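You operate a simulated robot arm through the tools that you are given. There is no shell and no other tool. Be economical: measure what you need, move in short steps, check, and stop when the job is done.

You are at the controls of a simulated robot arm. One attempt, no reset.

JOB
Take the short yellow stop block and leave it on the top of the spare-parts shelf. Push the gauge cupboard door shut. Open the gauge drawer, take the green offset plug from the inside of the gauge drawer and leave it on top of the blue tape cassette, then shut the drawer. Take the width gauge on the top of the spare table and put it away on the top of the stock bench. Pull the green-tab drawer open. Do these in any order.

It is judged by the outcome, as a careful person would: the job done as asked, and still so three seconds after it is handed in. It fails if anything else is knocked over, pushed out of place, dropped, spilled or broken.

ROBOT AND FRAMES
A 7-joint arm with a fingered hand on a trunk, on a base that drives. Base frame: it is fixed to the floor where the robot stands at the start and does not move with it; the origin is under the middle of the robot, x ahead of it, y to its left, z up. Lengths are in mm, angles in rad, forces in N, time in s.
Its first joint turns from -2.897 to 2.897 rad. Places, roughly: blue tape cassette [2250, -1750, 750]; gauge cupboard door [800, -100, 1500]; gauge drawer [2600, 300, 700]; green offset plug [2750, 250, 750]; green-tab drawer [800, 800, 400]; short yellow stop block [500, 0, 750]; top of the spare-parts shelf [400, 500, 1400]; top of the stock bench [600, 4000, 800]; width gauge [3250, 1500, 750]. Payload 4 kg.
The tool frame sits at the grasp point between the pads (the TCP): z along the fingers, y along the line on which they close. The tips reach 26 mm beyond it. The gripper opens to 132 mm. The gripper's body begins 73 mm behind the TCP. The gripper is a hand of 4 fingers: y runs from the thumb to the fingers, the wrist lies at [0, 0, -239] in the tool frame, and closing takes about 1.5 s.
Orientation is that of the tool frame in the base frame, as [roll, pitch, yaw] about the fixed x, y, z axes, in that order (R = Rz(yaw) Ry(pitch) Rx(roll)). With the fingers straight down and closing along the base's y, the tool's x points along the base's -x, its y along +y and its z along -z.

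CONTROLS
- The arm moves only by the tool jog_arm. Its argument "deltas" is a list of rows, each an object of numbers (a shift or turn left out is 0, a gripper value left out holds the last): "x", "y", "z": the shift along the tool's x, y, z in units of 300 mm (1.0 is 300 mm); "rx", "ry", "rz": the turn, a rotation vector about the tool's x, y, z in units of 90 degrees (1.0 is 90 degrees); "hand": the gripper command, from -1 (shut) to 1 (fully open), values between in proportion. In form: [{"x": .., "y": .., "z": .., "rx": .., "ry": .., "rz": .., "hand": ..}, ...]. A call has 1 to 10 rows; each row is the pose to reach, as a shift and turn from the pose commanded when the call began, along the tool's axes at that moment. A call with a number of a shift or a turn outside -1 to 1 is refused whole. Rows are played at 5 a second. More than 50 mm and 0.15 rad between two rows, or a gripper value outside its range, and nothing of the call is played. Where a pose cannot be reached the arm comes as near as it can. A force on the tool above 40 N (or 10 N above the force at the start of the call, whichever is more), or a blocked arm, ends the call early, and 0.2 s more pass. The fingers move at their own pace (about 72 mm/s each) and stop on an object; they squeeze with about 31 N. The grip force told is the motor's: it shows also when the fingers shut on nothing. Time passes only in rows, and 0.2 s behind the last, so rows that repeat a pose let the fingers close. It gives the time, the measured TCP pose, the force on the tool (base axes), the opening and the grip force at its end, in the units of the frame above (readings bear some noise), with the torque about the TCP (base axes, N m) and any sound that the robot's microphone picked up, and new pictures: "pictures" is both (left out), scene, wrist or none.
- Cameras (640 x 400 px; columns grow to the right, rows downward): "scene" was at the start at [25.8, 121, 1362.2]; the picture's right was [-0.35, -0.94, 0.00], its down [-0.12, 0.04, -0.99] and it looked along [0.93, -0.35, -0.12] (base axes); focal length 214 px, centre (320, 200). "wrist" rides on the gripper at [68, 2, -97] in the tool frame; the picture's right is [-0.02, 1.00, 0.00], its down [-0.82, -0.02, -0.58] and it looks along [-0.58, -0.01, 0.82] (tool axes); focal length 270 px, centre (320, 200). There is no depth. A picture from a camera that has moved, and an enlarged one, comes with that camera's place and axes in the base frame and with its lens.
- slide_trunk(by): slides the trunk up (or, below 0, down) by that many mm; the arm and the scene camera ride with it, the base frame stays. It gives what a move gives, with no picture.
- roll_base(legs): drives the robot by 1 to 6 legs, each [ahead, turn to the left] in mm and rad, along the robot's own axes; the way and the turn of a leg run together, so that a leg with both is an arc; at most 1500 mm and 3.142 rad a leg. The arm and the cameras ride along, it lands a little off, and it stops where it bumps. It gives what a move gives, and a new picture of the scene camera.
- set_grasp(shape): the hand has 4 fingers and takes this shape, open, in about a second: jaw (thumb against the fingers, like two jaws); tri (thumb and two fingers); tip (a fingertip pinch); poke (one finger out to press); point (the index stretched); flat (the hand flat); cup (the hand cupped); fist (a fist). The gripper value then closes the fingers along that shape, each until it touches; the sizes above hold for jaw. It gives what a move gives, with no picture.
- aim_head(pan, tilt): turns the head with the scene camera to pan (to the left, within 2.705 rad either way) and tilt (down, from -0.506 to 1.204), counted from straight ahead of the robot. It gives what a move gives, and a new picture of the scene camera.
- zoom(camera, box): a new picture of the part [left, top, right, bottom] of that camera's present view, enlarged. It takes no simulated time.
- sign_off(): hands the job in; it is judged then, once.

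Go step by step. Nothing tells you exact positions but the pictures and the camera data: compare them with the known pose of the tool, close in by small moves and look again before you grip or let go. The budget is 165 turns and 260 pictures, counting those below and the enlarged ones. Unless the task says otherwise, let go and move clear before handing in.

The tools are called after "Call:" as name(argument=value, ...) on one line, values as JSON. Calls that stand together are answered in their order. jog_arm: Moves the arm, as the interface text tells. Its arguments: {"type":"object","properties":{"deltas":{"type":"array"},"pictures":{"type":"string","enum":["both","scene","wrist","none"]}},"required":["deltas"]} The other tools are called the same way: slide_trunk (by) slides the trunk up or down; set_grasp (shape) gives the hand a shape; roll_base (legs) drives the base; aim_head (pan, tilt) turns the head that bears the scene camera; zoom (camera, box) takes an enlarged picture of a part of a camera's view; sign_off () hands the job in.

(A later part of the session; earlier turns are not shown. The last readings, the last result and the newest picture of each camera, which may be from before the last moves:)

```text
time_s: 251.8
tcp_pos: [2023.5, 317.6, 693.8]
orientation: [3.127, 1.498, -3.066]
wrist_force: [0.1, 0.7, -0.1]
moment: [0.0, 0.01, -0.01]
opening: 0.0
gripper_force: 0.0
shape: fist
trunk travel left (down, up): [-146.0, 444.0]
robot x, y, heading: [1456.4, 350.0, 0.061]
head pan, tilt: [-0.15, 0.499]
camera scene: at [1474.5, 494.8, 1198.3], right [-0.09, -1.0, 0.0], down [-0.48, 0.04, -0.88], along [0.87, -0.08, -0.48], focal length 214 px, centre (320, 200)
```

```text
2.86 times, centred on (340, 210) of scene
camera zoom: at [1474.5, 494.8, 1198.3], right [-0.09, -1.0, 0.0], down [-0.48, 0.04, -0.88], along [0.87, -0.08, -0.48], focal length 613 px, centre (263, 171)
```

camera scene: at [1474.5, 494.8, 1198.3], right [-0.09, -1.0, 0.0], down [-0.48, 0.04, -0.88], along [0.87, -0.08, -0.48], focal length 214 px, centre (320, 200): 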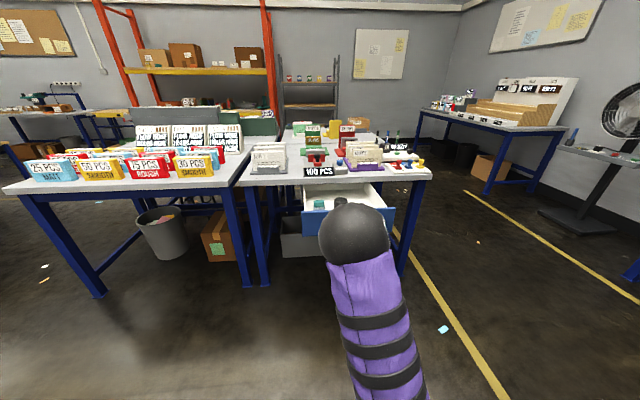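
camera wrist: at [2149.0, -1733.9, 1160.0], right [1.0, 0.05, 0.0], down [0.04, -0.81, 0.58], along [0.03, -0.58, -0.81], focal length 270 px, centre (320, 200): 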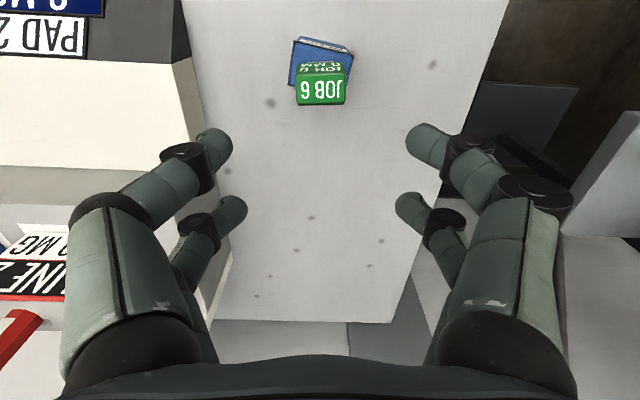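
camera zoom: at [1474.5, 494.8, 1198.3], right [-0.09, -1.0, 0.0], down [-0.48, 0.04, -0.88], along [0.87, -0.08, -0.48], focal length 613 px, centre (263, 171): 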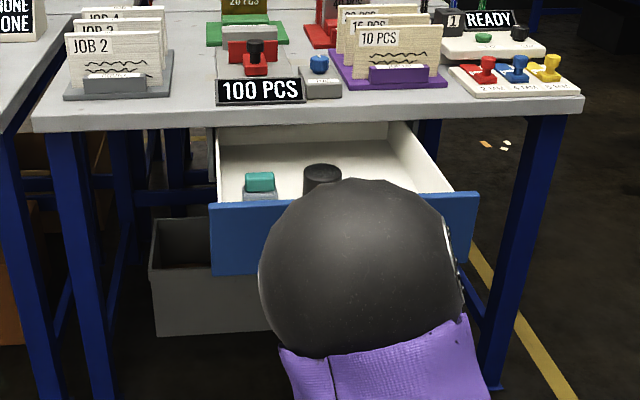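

The fist faces the handle. I'll straighten the heading and drive in to push the drawer shut.

Call:
roll_base(legs=[[0, -0.06]])

Call:
jog_arm(deltas=[{"y": 0.06}, {"y": 0.11}], pictures="none")

Call:
roll_base(legs=[[330, 0]])

Call:
zoom(camera="scene", box=[240, 140, 440, 280])

```text
time_s: 252.7
tcp_pos: [2019.9, 283.9, 693.5]
orientation: [3.128, 1.498, -3.126]
wrist_force: [-0.4, 0.8, 0.3]
moment: [-0.02, 0.01, -0.01]
opening: 0.0
gripper_force: 0.1
shape: fist
trunk travel left (down, up): [-146.0, 444.0]
robot x, y, heading: [1457.2, 355.7, 0.002]
head pan, tilt: [-0.15, 0.499]
camera scene: at [1483.0, 493.2, 1198.3], right [-0.15, -0.99, 0.0], down [-0.47, 0.07, -0.88], along [0.87, -0.13, -0.48], focal length 214 px, centre (320, 200)
```

scene: 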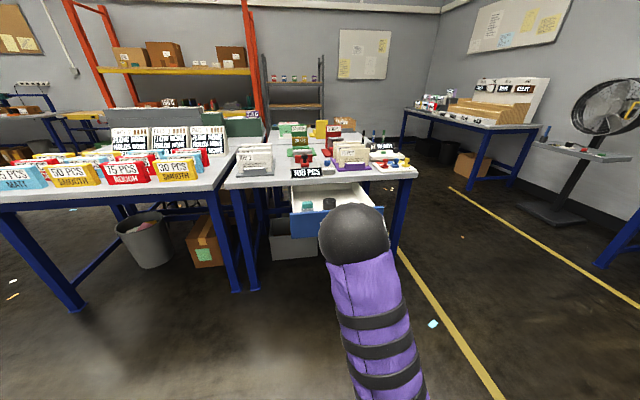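

```text
time_s: 253.2
tcp_pos: [2023.0, 317.1, 692.7]
orientation: [3.129, 1.5, -3.124]
wrist_force: [0.2, 0.5, 0.8]
moment: [0.01, 0.02, 0.0]
opening: 0.0
gripper_force: 0.1
shape: fist
trunk travel left (down, up): [-146.0, 444.0]
robot x, y, heading: [1455.4, 352.3, -0.003]
head pan, tilt: [-0.15, 0.499]
```

```text
time_s: 255.4
tcp_pos: [2352.0, 316.5, 692.3]
orientation: [3.124, 1.497, -3.13]
wrist_force: [-1.0, -2.3, -14.0]
moment: [0.47, -0.23, -0.03]
opening: 0.0
gripper_force: 0.1
shape: fist
trunk travel left (down, up): [-146.0, 444.0]
robot x, y, heading: [1783.2, 354.9, 0.002]
head pan, tilt: [-0.15, 0.499]
camera scene: at [1812.7, 493.3, 1198.2], right [-0.15, -0.99, 0.0], down [-0.47, 0.07, -0.88], along [0.87, -0.13, -0.48], focal length 214 px, centre (320, 200)
```

scene: 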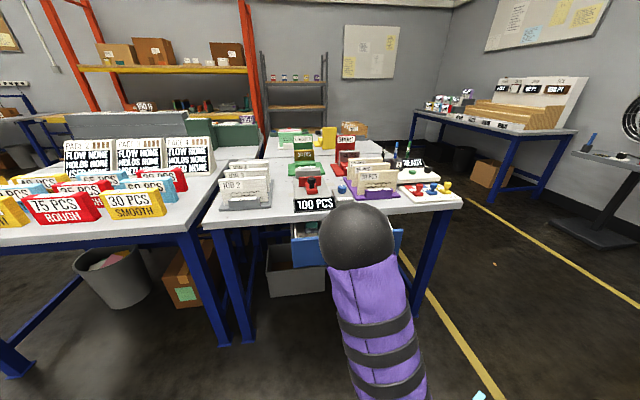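

```text
2.86 times, centred on (340, 210) of scene
camera zoom: at [1812.7, 493.3, 1198.2], right [-0.15, -0.99, 0.0], down [-0.47, 0.07, -0.88], along [0.87, -0.13, -0.48], focal length 613 px, centre (263, 171)
```

zoom: 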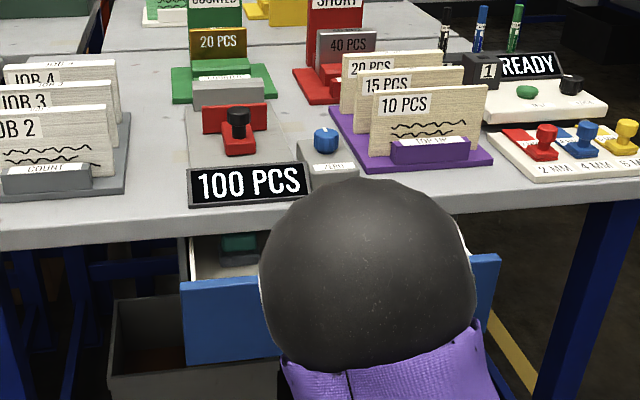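

The drawer is mostly in. I'll push on by arm so the force guard catches the end.

Call:
jog_arm(deltas=[{"z": 0.1}, {"z": 0.2}, {"z": 0.3}], pictures="none")

Call:
zoom(camera="scene", box=[240, 140, 440, 280])

```text
time_s: 256.2
tcp_pos: [2442.5, 318.4, 687.2]
orientation: [3.119, 1.501, -3.133]
wrist_force: [0.6, -0.5, -0.6]
moment: [0.02, 0.0, 0.01]
opening: 0.0
gripper_force: 0.1
shape: fist
trunk travel left (down, up): [-146.0, 444.0]
robot x, y, heading: [1781.6, 351.4, -0.001]
head pan, tilt: [-0.15, 0.499]
```

```text
2.86 times, centred on (340, 210) of scene
camera zoom: at [1811.7, 493.5, 1198.4], right [-0.15, -0.99, 0.0], down [-0.47, 0.07, -0.88], along [0.87, -0.13, -0.48], focal length 613 px, centre (263, 171)
```

zoom: 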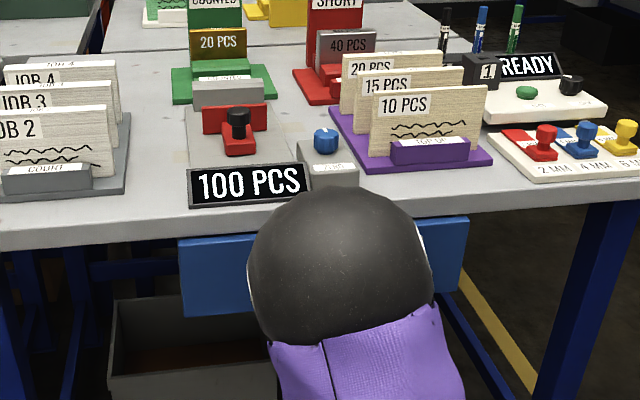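

It's close to flush. I'll push until it resists.

Call:
jog_arm(deltas=[{"z": 0.04}, {"z": 0.08}, {"z": 0.12}, {"z": 0.16}], pictures="none")

Call:
zoom(camera="scene", box=[240, 140, 440, 280])

```text
time_s: 257.1
tcp_pos: [2475.4, 315.1, 683.4]
orientation: [3.124, 1.492, -3.139]
wrist_force: [-19.4, -1.4, 6.3]
moment: [0.04, 0.35, -0.07]
opening: 0.0
gripper_force: 0.1
shape: fist
trunk travel left (down, up): [-146.0, 444.0]
robot x, y, heading: [1783.0, 357.7, 0.003]
head pan, tilt: [-0.15, 0.499]
stopped in row 4: the force on the tool passed its limit (the readings are from after the stop); the commanded pose is now the measured one
```

```text
2.86 times, centred on (340, 210) of scene
camera zoom: at [1809.1, 493.4, 1198.5], right [-0.15, -0.99, 0.0], down [-0.47, 0.07, -0.88], along [0.87, -0.13, -0.48], focal length 613 px, centre (263, 171)
```

zoom: 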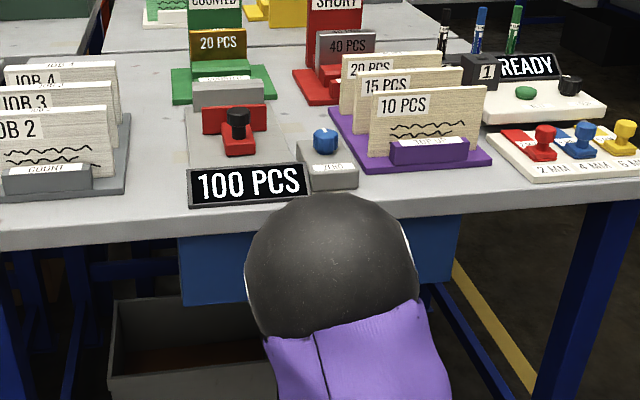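

The drawer is flush and pushing back, so it's shut. I'll back off and verify.

Call:
jog_arm(deltas=[{"z": -0.15}, {"z": -0.3}], pictures="none")

Call:
roll_base(legs=[[-420, 0]])

Call:
slide_trunk(by=250)

Call:
aim_head(pan=0.4, tilt=0.3)

Call:
zoom(camera="scene", box=[160, 90, 480, 290])

```text
time_s: 257.7
tcp_pos: [2387.2, 313.8, 686.6]
orientation: [3.14, 1.49, -3.124]
wrist_force: [0.1, 0.7, -0.4]
moment: [0.02, -0.01, -0.01]
opening: 0.0
gripper_force: 0.0
shape: fist
trunk travel left (down, up): [-146.0, 444.0]
robot x, y, heading: [1781.7, 352.4, -0.005]
head pan, tilt: [-0.15, 0.499]
```

```text
time_s: 260.3
tcp_pos: [1967.1, 315.3, 686.9]
orientation: [3.135, 1.49, -3.126]
wrist_force: [0.3, 0.0, -0.4]
moment: [0.0, 0.01, -0.01]
opening: 0.3
gripper_force: 0.2
shape: fist
trunk travel left (down, up): [-146.0, 444.0]
robot x, y, heading: [1361.6, 353.9, 0.003]
head pan, tilt: [-0.15, 0.499]
camera scene: at [1389.4, 492.1, 1198.3], right [-0.14, -0.99, 0.0], down [-0.47, 0.07, -0.88], along [0.87, -0.13, -0.48], focal length 214 px, centre (320, 200)
```

scene: 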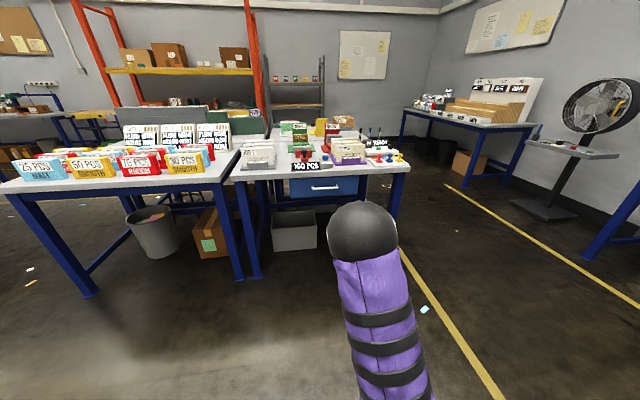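

```text
time_s: 262.9
tcp_pos: [1966.2, 314.8, 936.5]
orientation: [3.134, 1.49, -3.124]
wrist_force: [0.9, 0.0, 0.4]
moment: [0.0, 0.01, -0.04]
opening: 0.1
gripper_force: 0.0
shape: fist
trunk travel left (down, up): [-396.0, 194.0]
robot x, y, heading: [1359.5, 352.3, 0.002]
head pan, tilt: [-0.15, 0.499]
```

```text
time_s: 263.9
tcp_pos: [1965.9, 315.4, 937.0]
orientation: [3.137, 1.491, -3.122]
wrist_force: [-0.7, -0.3, 0.7]
moment: [0.01, 0.0, 0.01]
opening: 0.0
gripper_force: 0.1
shape: fist
trunk travel left (down, up): [-396.0, 194.0]
robot x, y, heading: [1366.1, 350.9, 0.009]
head pan, tilt: [0.4, 0.3]
camera scene: at [1385.2, 541.9, 1466.7], right [0.39, -0.92, 0.0], down [-0.27, -0.12, -0.96], along [0.88, 0.38, -0.3], focal length 214 px, centre (320, 200)
```

scene: 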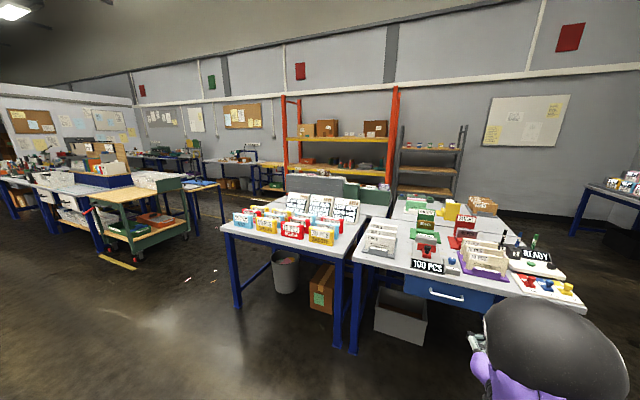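

```text
2.00 times, centred on (320, 190) of scene
camera zoom: at [1385.2, 541.9, 1466.7], right [0.39, -0.92, 0.0], down [-0.27, -0.12, -0.96], along [0.88, 0.38, -0.3], focal length 429 px, centre (320, 220)
```

zoom: 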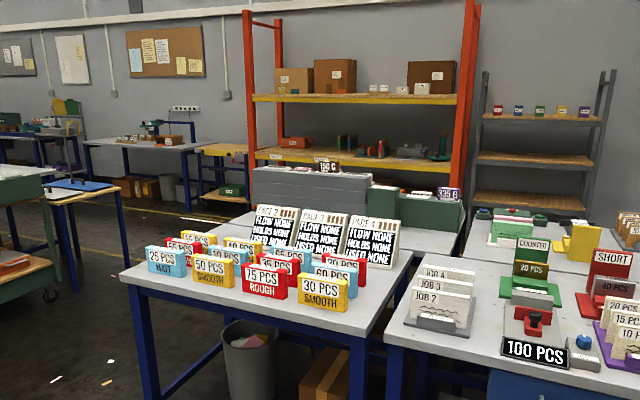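

The gauge drawer is shut. The width gauge should be near [3250, 1500], reachable from the free floor north of those tables. I'll turn the hand down again and drive up the aisle for a look.

Call:
set_grasp(shape="jaw")

Call:
jog_arm(deltas=[{"ry": 0.095}, {"ry": 0.19}, {"ry": 0.285}, {"ry": 0.38}, {"ry": 0.475}, {"ry": 0.57}, {"ry": 0.665}, {"ry": 0.76}, {"ry": 0.855}, {"ry": 0.95}], pictures="none")

Call:
roll_base(legs=[[0, 1.33], [1300, 0], [750, 0], [0, -1.33]])

Call:
aim_head(pan=-0.45, tilt=0.3)

```text
time_s: 264.8
tcp_pos: [1966.5, 315.1, 937.6]
orientation: [3.134, 1.49, -3.123]
wrist_force: [0.9, -0.2, -0.4]
moment: [-0.03, -0.04, 0.03]
opening: 131.8
gripper_force: 0.1
shape: jaw
trunk travel left (down, up): [-396.0, 194.0]
robot x, y, heading: [1359.6, 353.9, 0.006]
head pan, tilt: [0.4, 0.3]
```

```text
time_s: 266.9
tcp_pos: [1965.4, 315.1, 937.1]
orientation: [-3.14, -0.005, -3.118]
wrist_force: [-0.4, 0.2, 0.3]
moment: [-0.03, -0.01, -0.02]
opening: 131.9
gripper_force: 0.0
shape: jaw
out of reach, approached as far as the arm can: row 5
trunk travel left (down, up): [-396.0, 194.0]
robot x, y, heading: [1359.8, 350.4, 0.002]
head pan, tilt: [0.4, 0.3]
```

```text
time_s: 283.9
tcp_pos: [2447.7, 2342.2, 935.7]
orientation: [3.141, -0.002, -3.132]
wrist_force: [0.0, 0.2, -0.2]
moment: [-0.02, 0.03, -0.02]
opening: 131.7
gripper_force: 0.1
shape: jaw
trunk travel left (down, up): [-396.0, 194.0]
robot x, y, heading: [1839.1, 2385.1, -0.01]
head pan, tilt: [0.4, 0.3]
camera scene: at [1869.8, 2577.4, 1466.7], right [0.38, -0.93, 0.0], down [-0.27, -0.11, -0.96], along [0.88, 0.36, -0.3], focal length 214 px, centre (320, 200)
```

scene: 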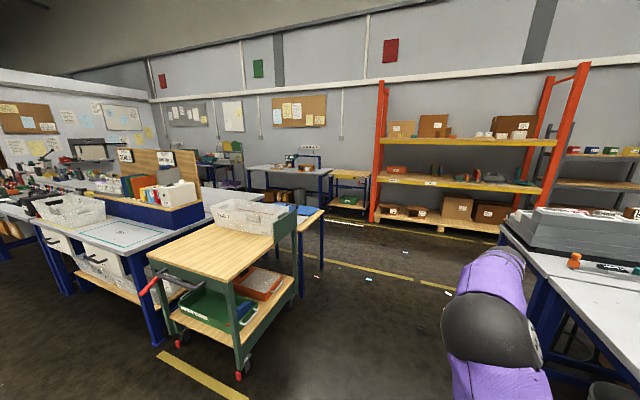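

```text
time_s: 285.1
tcp_pos: [2447.1, 2340.5, 937.0]
orientation: [3.141, -0.003, -3.132]
wrist_force: [-0.4, -0.1, 0.2]
moment: [0.01, -0.01, -0.01]
opening: 131.9
gripper_force: 0.1
shape: jaw
trunk travel left (down, up): [-396.0, 194.0]
robot x, y, heading: [1842.8, 2388.3, -0.009]
head pan, tilt: [-0.45, 0.3]
camera scene: at [1867.1, 2500.5, 1466.7], right [-0.44, -0.9, 0.0], down [-0.27, 0.13, -0.96], along [0.86, -0.42, -0.3], focal length 214 px, centre (320, 200)
```

scene: 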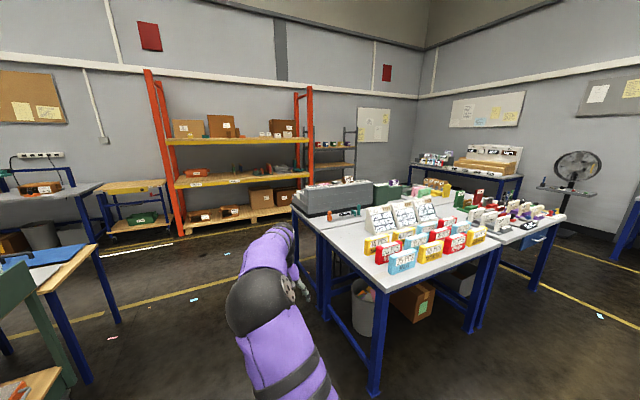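

There's a long item with an orange end on the left-back table. I'll zoom in on it.

Call:
aim_head(pan=-0.35, tilt=0.4)

Call:
zoom(camera="scene", box=[260, 130, 420, 240])

```text
time_s: 285.8
tcp_pos: [2447.2, 2341.1, 937.3]
orientation: [3.141, -0.001, -3.133]
wrist_force: [-0.7, -0.4, 0.4]
moment: [-0.03, 0.03, 0.02]
opening: 131.9
gripper_force: 0.0
shape: jaw
trunk travel left (down, up): [-396.0, 194.0]
robot x, y, heading: [1841.8, 2385.7, -0.009]
head pan, tilt: [-0.351, 0.4]
camera scene: at [1870.1, 2509.1, 1457.5], right [-0.35, -0.94, 0.0], down [-0.36, 0.14, -0.92], along [0.86, -0.33, -0.39], focal length 214 px, centre (320, 200)
```

scene: 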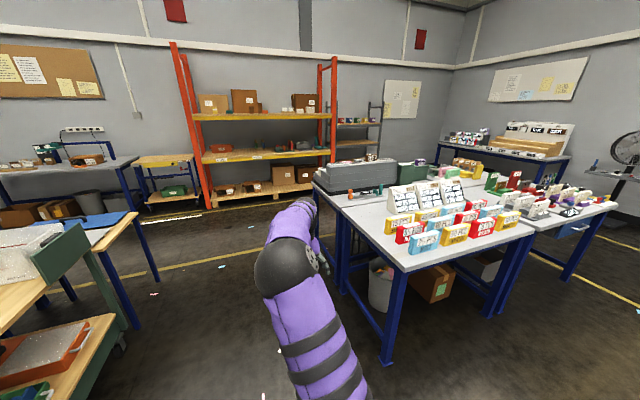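

```text
3.64 times, centred on (340, 185) of scene
camera zoom: at [1870.1, 2509.1, 1457.5], right [-0.35, -0.94, 0.0], down [-0.36, 0.14, -0.92], along [0.86, -0.33, -0.39], focal length 780 px, centre (247, 254)
```

zoom: 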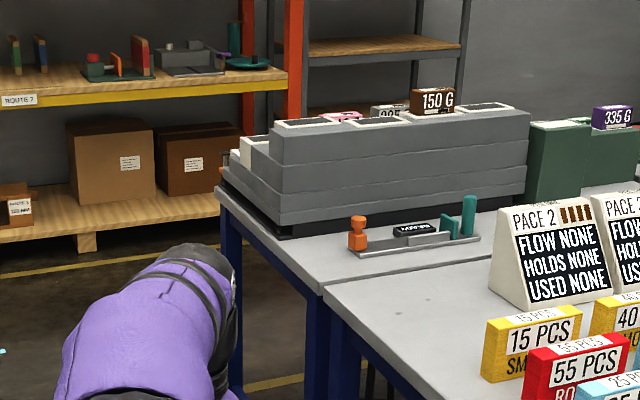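

The width gauge lies along y at about x≈3325, y 1372-1669, with an orange end and teal posts. I'll raise the trunk and drive to the north side of that table.

Call:
slide_trunk(by=190)

Call:
roll_base(legs=[[1400, 0], [0, -1.56]])

Call:
aim_head(pan=0.0, tilt=0.6)

Call:
jog_arm(deltas=[{"x": 0}], pictures="wrist")

```text
time_s: 287.8
tcp_pos: [2445.9, 2341.5, 1127.5]
orientation: [-3.14, -0.004, -3.133]
wrist_force: [-0.2, -0.1, -0.7]
moment: [-0.02, -0.02, 0.02]
opening: 132.0
gripper_force: 0.1
shape: jaw
trunk travel left (down, up): [-586.0, 4.0]
robot x, y, heading: [1840.3, 2385.9, -0.007]
head pan, tilt: [-0.351, 0.4]
```

```text
time_s: 298.6
tcp_pos: [3204.3, 1775.2, 1127.3]
orientation: [3.141, -0.002, 1.595]
wrist_force: [-0.6, 0.0, 0.5]
moment: [0.0, 0.0, 0.02]
opening: 131.9
gripper_force: 0.1
shape: jaw
trunk travel left (down, up): [-586.0, 4.0]
robot x, y, heading: [3242.0, 2378.5, -1.569]
head pan, tilt: [-0.351, 0.4]
camera scene: at [3361.8, 2353.4, 1647.4], right [-0.94, 0.34, 0.0], down [0.13, 0.37, -0.92], along [-0.31, -0.87, -0.39], focal length 214 px, centre (320, 200)
```

scene: 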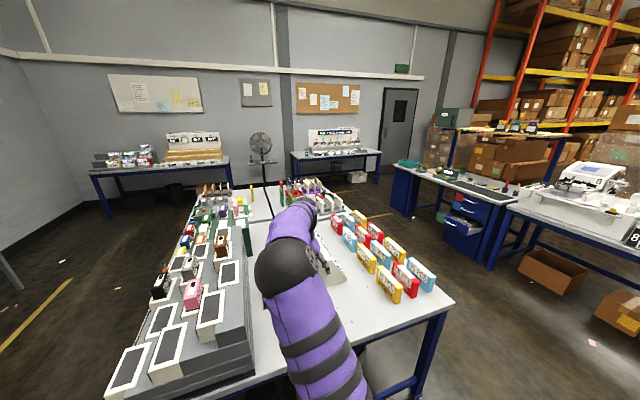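

```text
time_s: 299.4
tcp_pos: [3204.3, 1775.1, 1127.3]
orientation: [-3.141, -0.003, 1.596]
wrist_force: [0.2, 0.7, 0.3]
moment: [0.01, 0.02, 0.01]
opening: 131.9
gripper_force: 0.0
shape: jaw
trunk travel left (down, up): [-586.0, 4.0]
robot x, y, heading: [3242.8, 2382.4, -1.567]
head pan, tilt: [0.0, 0.6]
camera scene: at [3393.6, 2352.1, 1629.3], right [-1.0, 0.0, 0.0], down [0.0, 0.56, -0.83], along [0.0, -0.83, -0.56], focal length 214 px, centre (320, 200)
```

scene: 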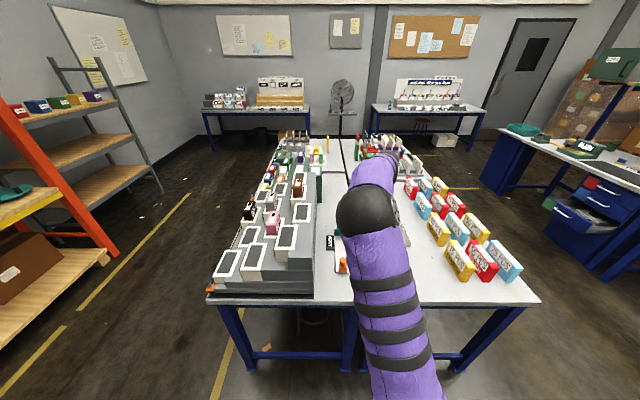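

```text
time_s: 299.9
tcp_pos: [3203.5, 1774.1, 1126.0]
orientation: [-3.14, -0.002, 1.596]
wrist_force: [-1.0, -0.5, 0.7]
moment: [0.0, 0.0, 0.01]
opening: 132.0
gripper_force: 0.0
shape: jaw
trunk travel left (down, up): [-586.0, 4.0]
robot x, y, heading: [3242.1, 2380.0, -1.567]
head pan, tilt: [0.0, 0.6]
camera wrist: at [3203.2, 1843.0, 1222.6], right [1.0, 0.0, 0.0], down [0.0, -0.82, 0.58], along [0.0, -0.58, -0.82], focal length 270 px, centre (320, 200)
```

wrist: 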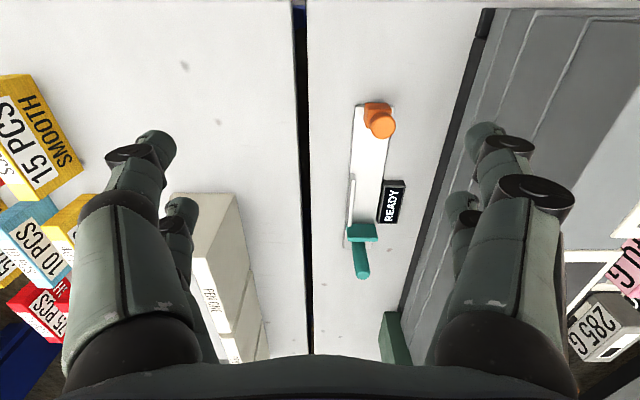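

I'll zoom in on the gauge and the small "READY" block beside it.

Call:
zoom(camera="wrist", box=[310, 80, 450, 290])

Call:
zoom(camera="scene", box=[290, 150, 430, 290])

```text
1.90 times, centred on (380, 185) of wrist
camera zoom: at [3203.2, 1843.0, 1222.6], right [1.0, 0.0, 0.0], down [0.0, -0.82, 0.58], along [0.0, -0.58, -0.82], focal length 515 px, centre (206, 229)
```

zoom: 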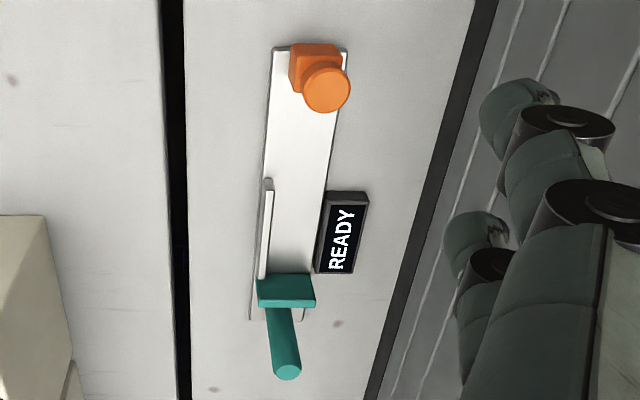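

```text
2.86 times, centred on (360, 220) of scene
camera zoom: at [3393.7, 2352.1, 1629.2], right [-1.0, 0.0, 0.0], down [0.0, 0.57, -0.82], along [0.0, -0.82, -0.57], focal length 613 px, centre (206, 143)
```

zoom: 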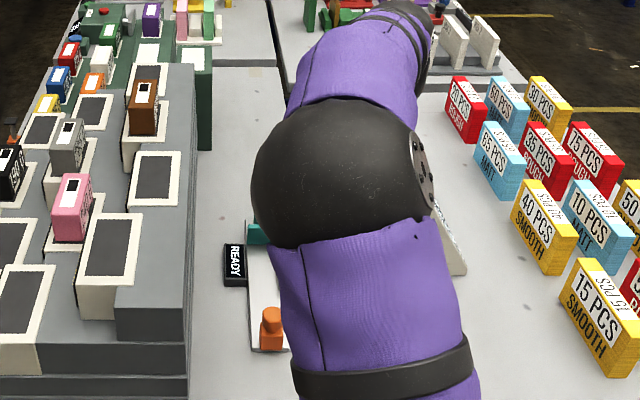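

The gauge is a flat plate about 64 × 320 mm, with a fixed orange post and a teal slider post. I'll grip the bare plate between the orange post and the READY block, around [3289, 1622].

Call:
roll_base(legs=[[150, 0]])

Call:
jog_arm(deltas=[{"y": 0.12, "rz": 0.012, "hand": 0.5}, {"y": 0.24, "rz": 0.024}, {"y": 0.28, "rz": 0.024}], pictures="none")

Call:
slide_trunk(by=-220)

Call:
jog_arm(deltas=[{"x": 0}], pictures="wrist")

```text
time_s: 301.2
tcp_pos: [3204.2, 1625.4, 1125.9]
orientation: [3.141, -0.002, 1.594]
wrist_force: [-0.6, -0.8, 0.3]
moment: [0.01, 0.0, 0.01]
opening: 132.0
gripper_force: 0.0
shape: jaw
trunk travel left (down, up): [-586.0, 4.0]
robot x, y, heading: [3243.4, 2232.2, -1.567]
head pan, tilt: [0.0, 0.6]
camera scene: at [3394.2, 2202.5, 1629.1], right [-1.0, 0.0, 0.0], down [0.0, 0.57, -0.82], along [0.0, -0.82, -0.57], focal length 214 px, centre (320, 200)
```

scene: 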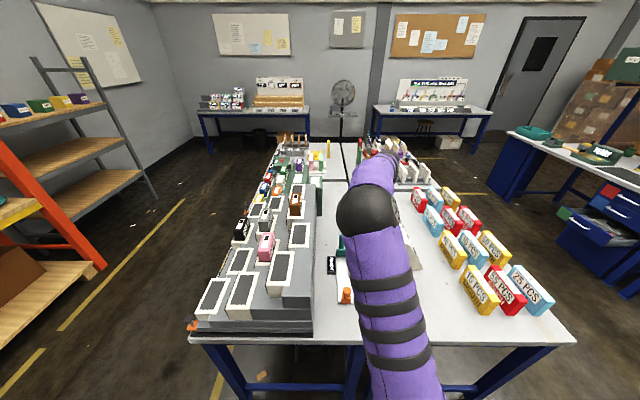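

```text
time_s: 302.0
tcp_pos: [3287.7, 1627.9, 1127.5]
orientation: [3.142, -0.001, 1.558]
wrist_force: [-0.6, 0.8, 0.2]
moment: [0.01, 0.01, -0.03]
opening: 99.4
gripper_force: 0.0
shape: jaw
trunk travel left (down, up): [-586.0, 4.0]
robot x, y, heading: [3240.4, 2231.3, -1.567]
head pan, tilt: [0.0, 0.6]
```

```text
time_s: 304.4
tcp_pos: [3288.4, 1629.1, 908.3]
orientation: [-3.141, -0.002, 1.556]
wrist_force: [1.0, 0.8, -1.0]
moment: [-0.01, 0.02, 0.0]
opening: 99.1
gripper_force: 0.0
shape: jaw
trunk travel left (down, up): [-366.0, 224.0]
robot x, y, heading: [3238.4, 2227.0, -1.564]
head pan, tilt: [0.0, 0.6]
```

```text
time_s: 304.8
tcp_pos: [3286.9, 1628.2, 908.0]
orientation: [-3.141, -0.001, 1.557]
wrist_force: [-0.5, 0.0, 0.5]
moment: [-0.03, 0.0, 0.02]
opening: 99.3
gripper_force: 0.0
shape: jaw
trunk travel left (down, up): [-366.0, 224.0]
robot x, y, heading: [3243.8, 2230.2, -1.563]
head pan, tilt: [0.0, 0.6]
camera wrist: at [3289.4, 1696.4, 1002.9], right [1.0, -0.04, 0.0], down [-0.03, -0.82, 0.58], along [-0.02, -0.58, -0.82], focal length 270 px, centre (320, 200)
```

wrist: 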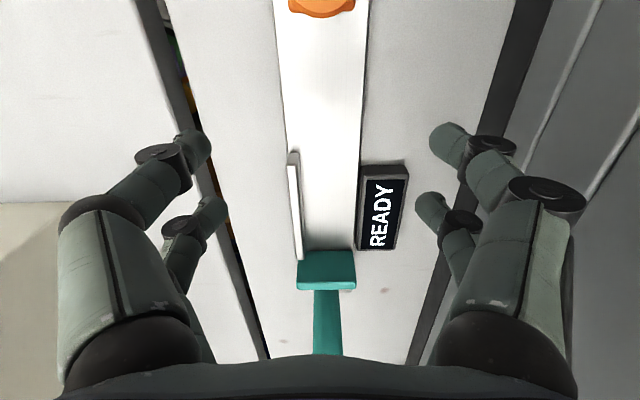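

The alignment is good. I'll shift 10 mm toward the orange end to clear the READY block, and lower to just above the table.

Call:
jog_arm(deltas=[{"x": 0.035, "y": 0.008, "z": 0.1}, {"x": 0.035, "y": 0.008, "z": 0.2}, {"x": 0.035, "y": 0.008, "z": 0.28}, {"x": 0.035, "y": 0.008, "z": 0.33}])

Call:
zoom(camera="scene", box=[280, 180, 420, 320])

```text
time_s: 305.8
tcp_pos: [3291.6, 1637.5, 809.5]
orientation: [3.141, 0.0, 1.559]
wrist_force: [-0.2, 0.7, -0.6]
moment: [0.02, -0.04, -0.01]
opening: 99.2
gripper_force: 0.1
shape: jaw
trunk travel left (down, up): [-366.0, 224.0]
robot x, y, heading: [3241.0, 2231.0, -1.565]
head pan, tilt: [0.0, 0.6]
camera scene: at [3394.2, 2203.4, 1409.2], right [-1.0, 0.0, 0.0], down [0.0, 0.57, -0.82], along [0.0, -0.82, -0.57], focal length 214 px, centre (320, 200)
camera wrist: at [3293.1, 1706.9, 904.1], right [1.0, -0.04, 0.0], down [-0.03, -0.82, 0.58], along [-0.02, -0.58, -0.82], focal length 270 px, centre (320, 200)
```

scene: 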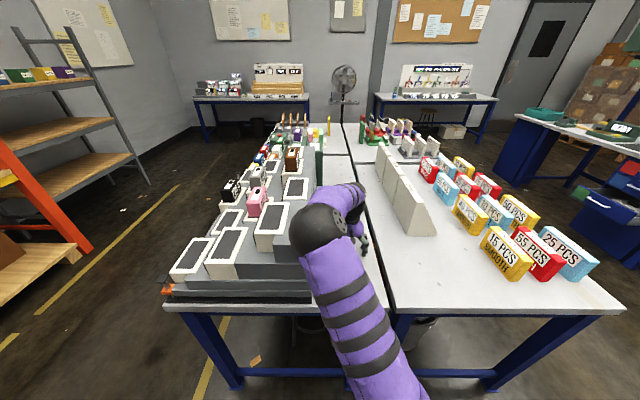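
wrist: 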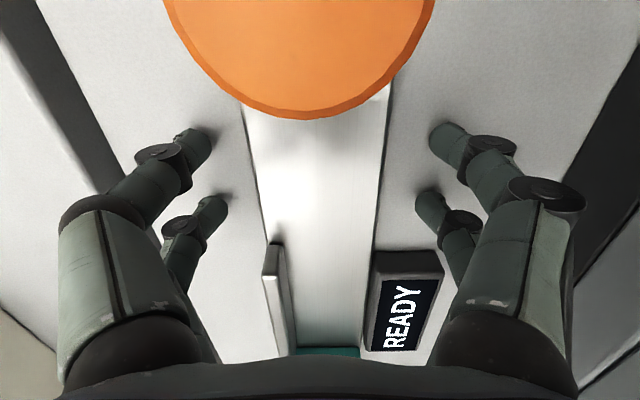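

```text
2.86 times, centred on (350, 250) of scene
camera zoom: at [3394.2, 2203.4, 1409.2], right [-1.0, 0.0, 0.0], down [0.0, 0.57, -0.82], along [0.0, -0.82, -0.57], focal length 613 px, centre (234, 57)
```

zoom: 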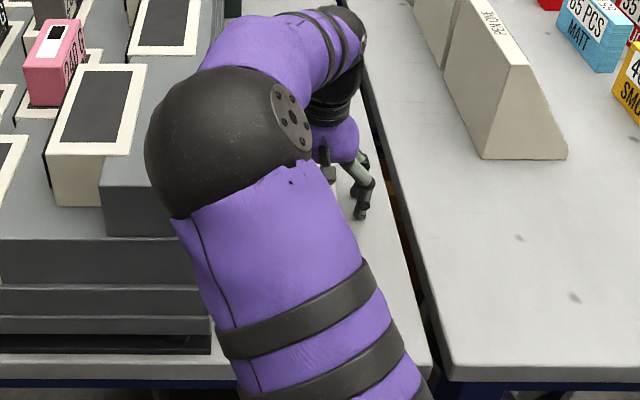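

The orange knob's top is near z≈864, so the wrist camera will clear it by only about 10-25 mm. I'll lower the last bit in small guarded steps.

Call:
jog_arm(deltas=[{"z": 0.012}, {"z": 0.024}, {"z": 0.036}, {"z": 0.043}], pictures="wrist")

```text
time_s: 306.5
tcp_pos: [3291.3, 1636.9, 805.4]
orientation: [3.138, 0.01, 1.557]
wrist_force: [1.6, 2.5, 19.4]
moment: [0.18, 0.15, -0.09]
opening: 98.8
gripper_force: 0.0
shape: jaw
trunk travel left (down, up): [-366.0, 224.0]
robot x, y, heading: [3239.0, 2226.9, -1.562]
head pan, tilt: [0.0, 0.6]
stopped in row 3: the force on the tool passed its limit (the readings are from after the stop); the commanded pose is now the measured one
camera wrist: at [3291.6, 1706.5, 900.7], right [1.0, -0.04, 0.0], down [-0.03, -0.81, 0.59], along [-0.02, -0.59, -0.81], focal length 270 px, centre (320, 200)
```

wrist: 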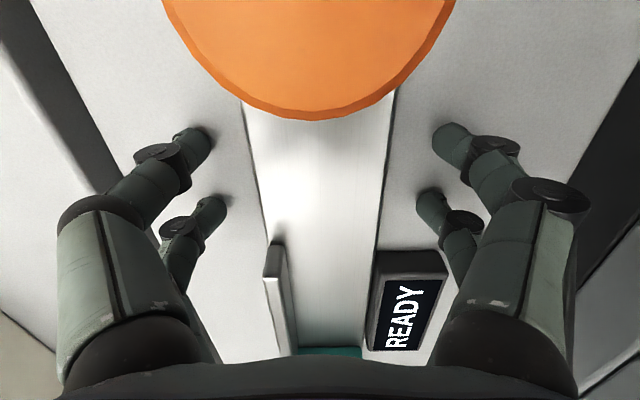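

The small moment shows the fingertips are on the table, not the camera on the knob. I'll ease up 2 mm and close on the plate.

Call:
jog_arm(deltas=[{"z": -0.008}, {"z": -0.008, "hand": 0.1}, {"z": -0.008, "hand": -0.3}, {"z": -0.008, "hand": -1}, {"z": -0.008}, {"z": -0.008}, {"z": -0.008}], pictures="wrist")

```text
time_s: 308.1
tcp_pos: [3290.9, 1637.0, 808.1]
orientation: [3.14, 0.008, 1.557]
wrist_force: [-1.3, -5.1, 24.4]
moment: [0.0, 0.22, 0.01]
opening: 57.4
gripper_force: 30.6
shape: jaw
trunk travel left (down, up): [-366.0, 224.0]
robot x, y, heading: [3238.5, 2229.6, -1.568]
head pan, tilt: [0.0, 0.6]
camera wrist: at [3291.5, 1706.4, 901.3], right [1.0, -0.04, 0.0], down [-0.03, -0.81, 0.58], along [-0.02, -0.58, -0.81], focal length 270 px, centre (320, 200)
```

wrist: 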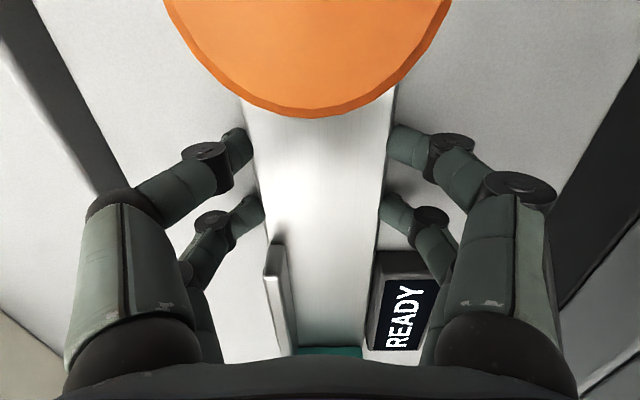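

The fingers grip the plate's edges. I'll lift a little and see what comes along.

Call:
jog_arm(deltas=[{"z": -0.02}, {"z": -0.05}, {"z": -0.1}, {"z": -0.15}])

Call:
zoom(camera="scene", box=[280, 180, 420, 320])

```text
time_s: 309.1
tcp_pos: [3287.5, 1638.1, 849.7]
orientation: [3.138, 0.003, 1.557]
wrist_force: [0.2, -0.2, -3.0]
moment: [0.31, 0.06, 0.03]
opening: 57.3
gripper_force: 30.4
shape: jaw
trunk travel left (down, up): [-366.0, 224.0]
robot x, y, heading: [3241.9, 2231.8, -1.568]
head pan, tilt: [0.0, 0.6]
camera scene: at [3394.3, 2203.2, 1409.2], right [-1.0, 0.0, 0.0], down [0.0, 0.57, -0.82], along [0.0, -0.82, -0.57], focal length 214 px, centre (320, 200)
camera wrist: at [3290.0, 1706.3, 945.7], right [1.0, -0.04, 0.0], down [-0.03, -0.81, 0.58], along [-0.02, -0.58, -0.81], focal length 270 px, centre (320, 200)
```

scene: 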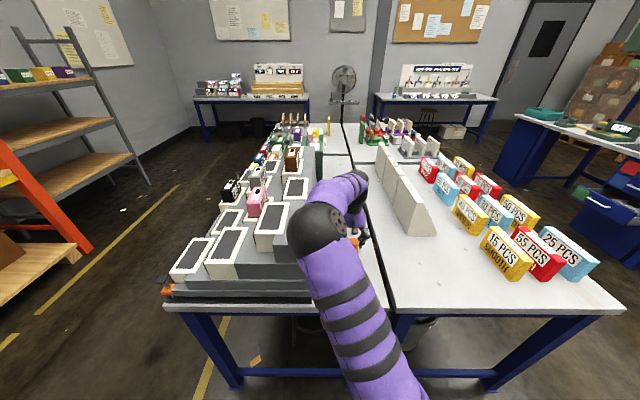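
wrist: 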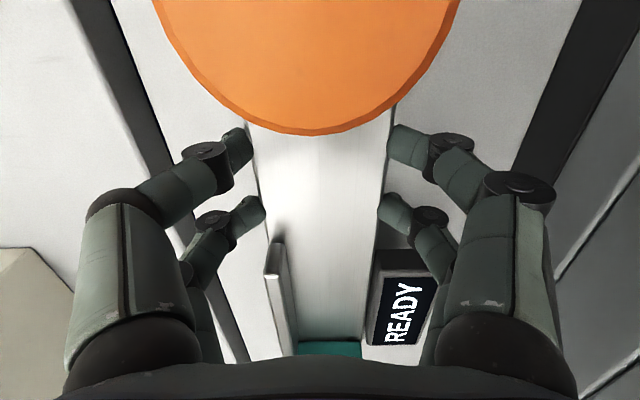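

```text
2.86 times, centred on (350, 250) of scene
camera zoom: at [3394.3, 2203.2, 1409.2], right [-1.0, 0.0, 0.0], down [0.0, 0.57, -0.82], along [0.0, -0.82, -0.57], focal length 613 px, centre (234, 57)
```

zoom: 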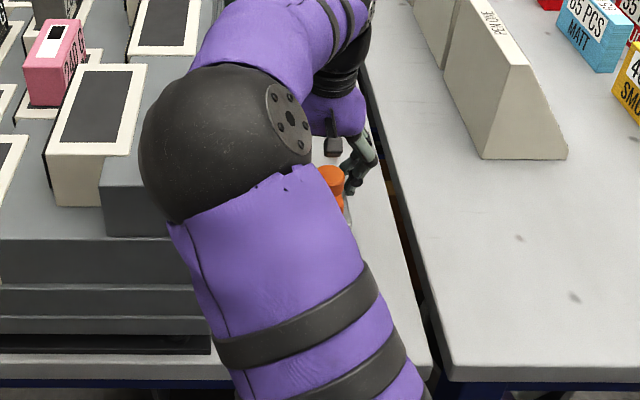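

The gauge, with its READY display attached, lifts cleanly at about 0.3 kg. I'll raise it well clear and back off, then look for the stock bench.

Call:
jog_arm(deltas=[{"z": -0.1}, {"z": -0.2}, {"z": -0.3}], pictures="none")

Call:
slide_trunk(by=200)

Call:
roll_base(legs=[[-250, 0]])

Call:
aim_head(pan=-2.3, tilt=0.25)

Call:
zoom(camera="wrist", box=[0, 0, 640, 400])

```text
time_s: 309.9
tcp_pos: [3289.6, 1635.4, 939.1]
orientation: [3.14, 0.006, 1.557]
wrist_force: [0.2, -0.3, -4.1]
moment: [0.3, 0.0, -0.03]
opening: 57.4
gripper_force: 31.0
shape: jaw
trunk travel left (down, up): [-366.0, 224.0]
robot x, y, heading: [3242.4, 2230.8, -1.57]
head pan, tilt: [0.0, 0.6]
```

```text
time_s: 312.1
tcp_pos: [3289.2, 1637.0, 1139.5]
orientation: [3.14, 0.005, 1.557]
wrist_force: [-0.5, -0.9, -3.9]
moment: [0.25, 0.01, -0.01]
opening: 57.2
gripper_force: 31.0
shape: jaw
trunk travel left (down, up): [-566.0, 24.0]
robot x, y, heading: [3244.1, 2228.6, -1.571]
head pan, tilt: [0.0, 0.6]
```

```text
time_s: 313.9
tcp_pos: [3289.1, 1890.0, 1138.7]
orientation: [3.141, 0.005, 1.559]
wrist_force: [0.7, 0.0, -3.3]
moment: [0.26, 0.04, 0.01]
opening: 57.2
gripper_force: 30.8
shape: jaw
trunk travel left (down, up): [-566.0, 24.0]
robot x, y, heading: [3241.7, 2486.9, -1.565]
head pan, tilt: [0.0, 0.6]
camera scene: at [3393.2, 2456.8, 1609.3], right [-1.0, 0.0, 0.0], down [0.0, 0.56, -0.83], along [0.0, -0.83, -0.56], focal length 214 px, centre (320, 200)
```

scene: 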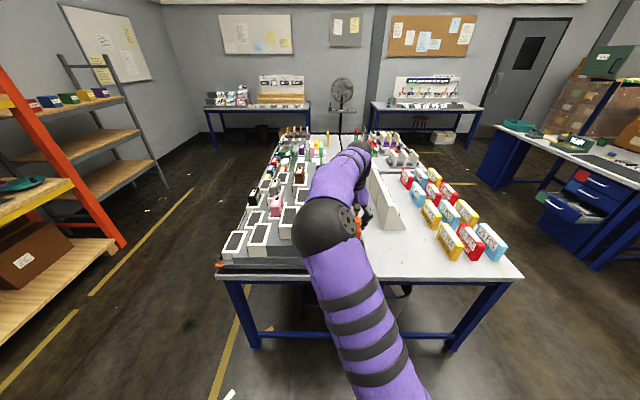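

```text
time_s: 316.1
tcp_pos: [3288.2, 1888.8, 1139.7]
orientation: [3.14, 0.006, 1.559]
wrist_force: [-0.6, -0.5, -3.6]
moment: [0.29, 0.01, 0.03]
opening: 57.3
gripper_force: 31.1
shape: jaw
trunk travel left (down, up): [-566.0, 24.0]
robot x, y, heading: [3237.4, 2484.5, -1.567]
head pan, tilt: [-2.3, 0.25]
camera scene: at [3322.9, 2606.5, 1641.5], right [0.66, 0.75, 0.0], down [0.18, -0.16, -0.97], along [-0.73, 0.64, -0.25], focal length 214 px, centre (320, 200)
```

scene: 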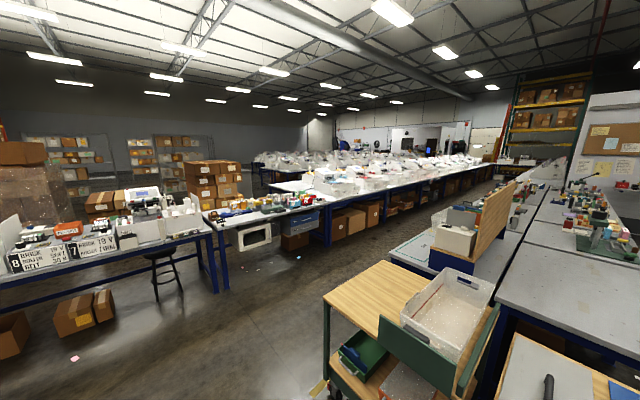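

```text
1.00 times, centred on (320, 200) of wrist
camera zoom: at [3290.7, 1958.0, 1234.7], right [1.0, -0.04, 0.0], down [-0.03, -0.81, 0.58], along [-0.02, -0.58, -0.81], focal length 270 px, centre (320, 200)
```

zoom: 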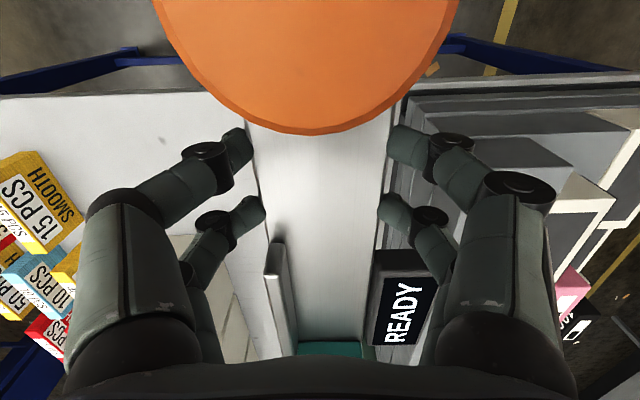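

The stock bench should be around (268, 207) in this view. I'll zoom in there.

Call:
zoom(camera="scene", box=[180, 160, 360, 280])

```text
3.33 times, centred on (270, 220) of scene
camera zoom: at [3322.9, 2606.5, 1641.5], right [0.66, 0.75, 0.0], down [0.18, -0.16, -0.97], along [-0.73, 0.64, -0.25], focal length 715 px, centre (487, 133)
```

zoom: 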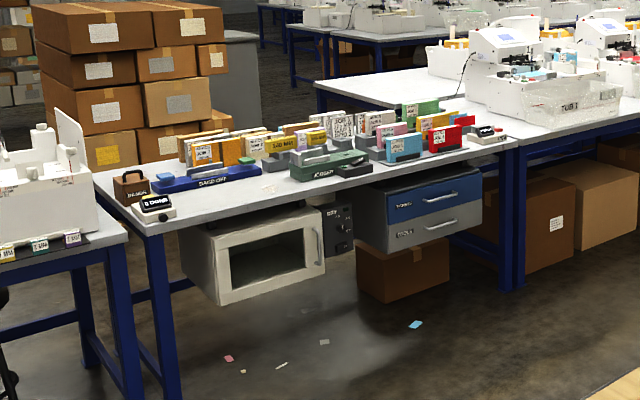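

The stock bench front edge is at x≈1005, y 3200-4800. There's a free strip along the front around y≈3450-3850. I'll drive there through the aisle.

Call:
roll_base(legs=[[0, -1.575], [1470, 0], [0, -1.571], [1150, 0], [0, 1.571]])

Call:
aim_head(pan=0.0, tilt=0.55)

Call:
jog_arm(deltas=[{"x": 0}], pictures="wrist")

```text
time_s: 340.4
tcp_pos: [1117.7, 3572.0, 1140.1]
orientation: [3.141, 0.005, -0.012]
wrist_force: [-0.5, 1.1, -3.9]
moment: [-0.01, -0.24, -0.02]
opening: 57.3
gripper_force: 31.1
shape: jaw
trunk travel left (down, up): [-566.0, 24.0]
robot x, y, heading: [1706.6, 3622.1, -3.135]
head pan, tilt: [-2.3, 0.25]
camera scene: at [1834.2, 3536.5, 1641.5], right [0.75, -0.66, 0.0], down [-0.16, -0.18, -0.97], along [0.64, 0.73, -0.25], focal length 214 px, centre (320, 200)
```

scene: 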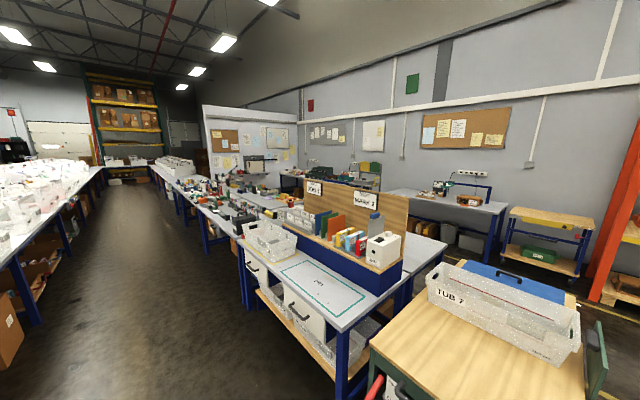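

```text
time_s: 342.5
tcp_pos: [1118.4, 3570.7, 1139.8]
orientation: [3.14, 0.006, -0.012]
wrist_force: [0.2, 0.6, -3.4]
moment: [0.05, -0.27, -0.03]
opening: 57.2
gripper_force: 30.9
shape: jaw
trunk travel left (down, up): [-566.0, 24.0]
robot x, y, heading: [1714.6, 3618.8, -3.137]
head pan, tilt: [0.0, 0.55]
camera scene: at [1682.6, 3466.0, 1613.7], right [-0.01, 1.0, 0.0], down [0.52, 0.0, -0.85], along [-0.85, 0.0, -0.52], focal length 214 px, centre (320, 200)
```

scene: 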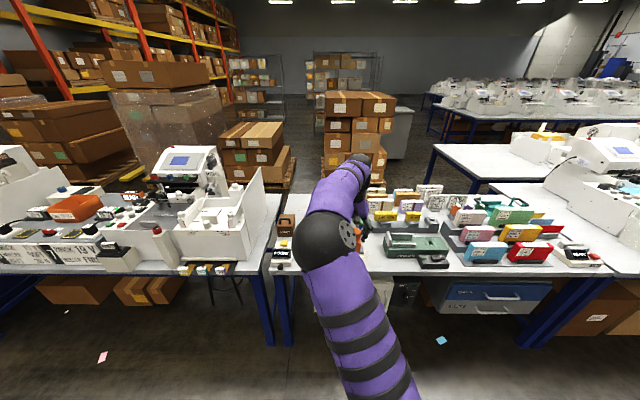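

```text
time_s: 342.9
tcp_pos: [1119.1, 3569.3, 1140.1]
orientation: [3.14, 0.006, -0.012]
wrist_force: [0.3, 0.2, -4.0]
moment: [-0.01, -0.28, -0.03]
opening: 57.1
gripper_force: 30.8
shape: jaw
trunk travel left (down, up): [-566.0, 24.0]
robot x, y, heading: [1714.1, 3618.6, -3.134]
head pan, tilt: [0.0, 0.55]
camera wrist: at [1186.4, 3567.4, 1234.7], right [-0.04, -1.0, 0.0], down [-0.81, 0.03, 0.58], along [-0.58, 0.02, -0.81], focal length 270 px, centre (320, 200)
```

wrist: 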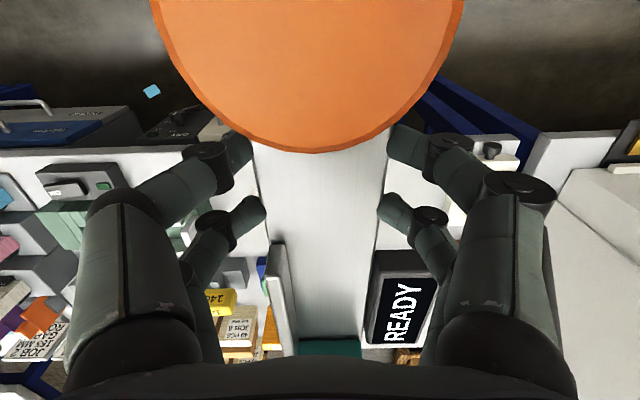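

The clear strip is x≈720-975, y≈3280-3950, which is too shallow for the gauge lengthwise toward the back. I'll rotate the hand 90° so the gauge lies along the bench front.

Call:
jog_arm(deltas=[{"rz": 0.09}, {"rz": 0.18}, {"rz": 0.27}, {"rz": 0.36}, {"rz": 0.45}, {"rz": 0.54}, {"rz": 0.63}, {"rz": 0.72}, {"rz": 0.81}, {"rz": 0.9}])

```text
time_s: 345.1
tcp_pos: [1119.0, 3570.1, 1139.4]
orientation: [3.138, -0.002, -1.428]
wrist_force: [-0.7, -0.6, -3.1]
moment: [-0.27, -0.07, 0.0]
opening: 56.9
gripper_force: 31.0
shape: jaw
trunk travel left (down, up): [-566.0, 24.0]
robot x, y, heading: [1715.6, 3617.6, -3.138]
head pan, tilt: [0.0, 0.55]
camera scene: at [1682.6, 3466.0, 1613.7], right [-0.01, 1.0, 0.0], down [0.52, 0.0, -0.85], along [-0.85, -0.01, -0.52], focal length 214 px, centre (320, 200)
camera wrist: at [1125.9, 3502.0, 1235.2], right [-0.99, -0.12, 0.0], down [-0.09, 0.81, 0.58], along [-0.07, 0.57, -0.82], focal length 270 px, centre (320, 200)
```

scene: 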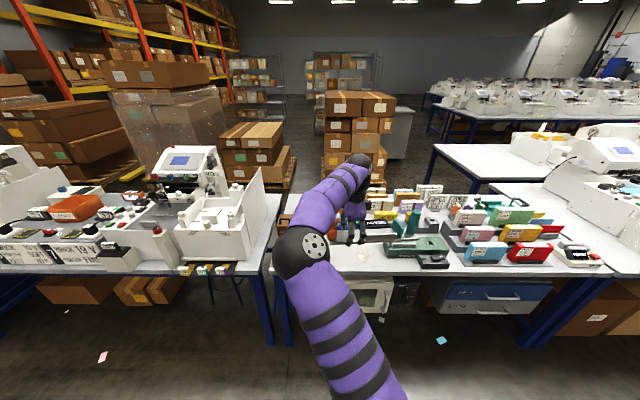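
wrist: 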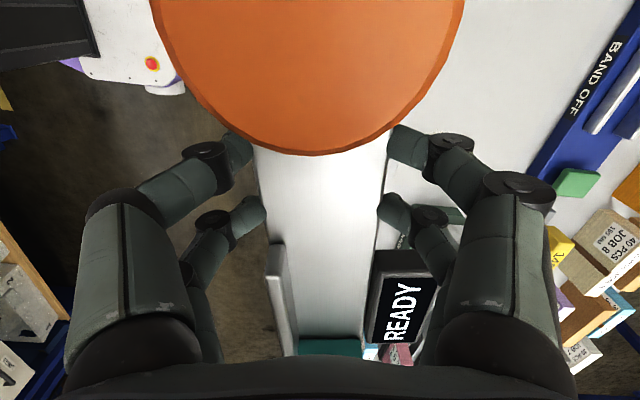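

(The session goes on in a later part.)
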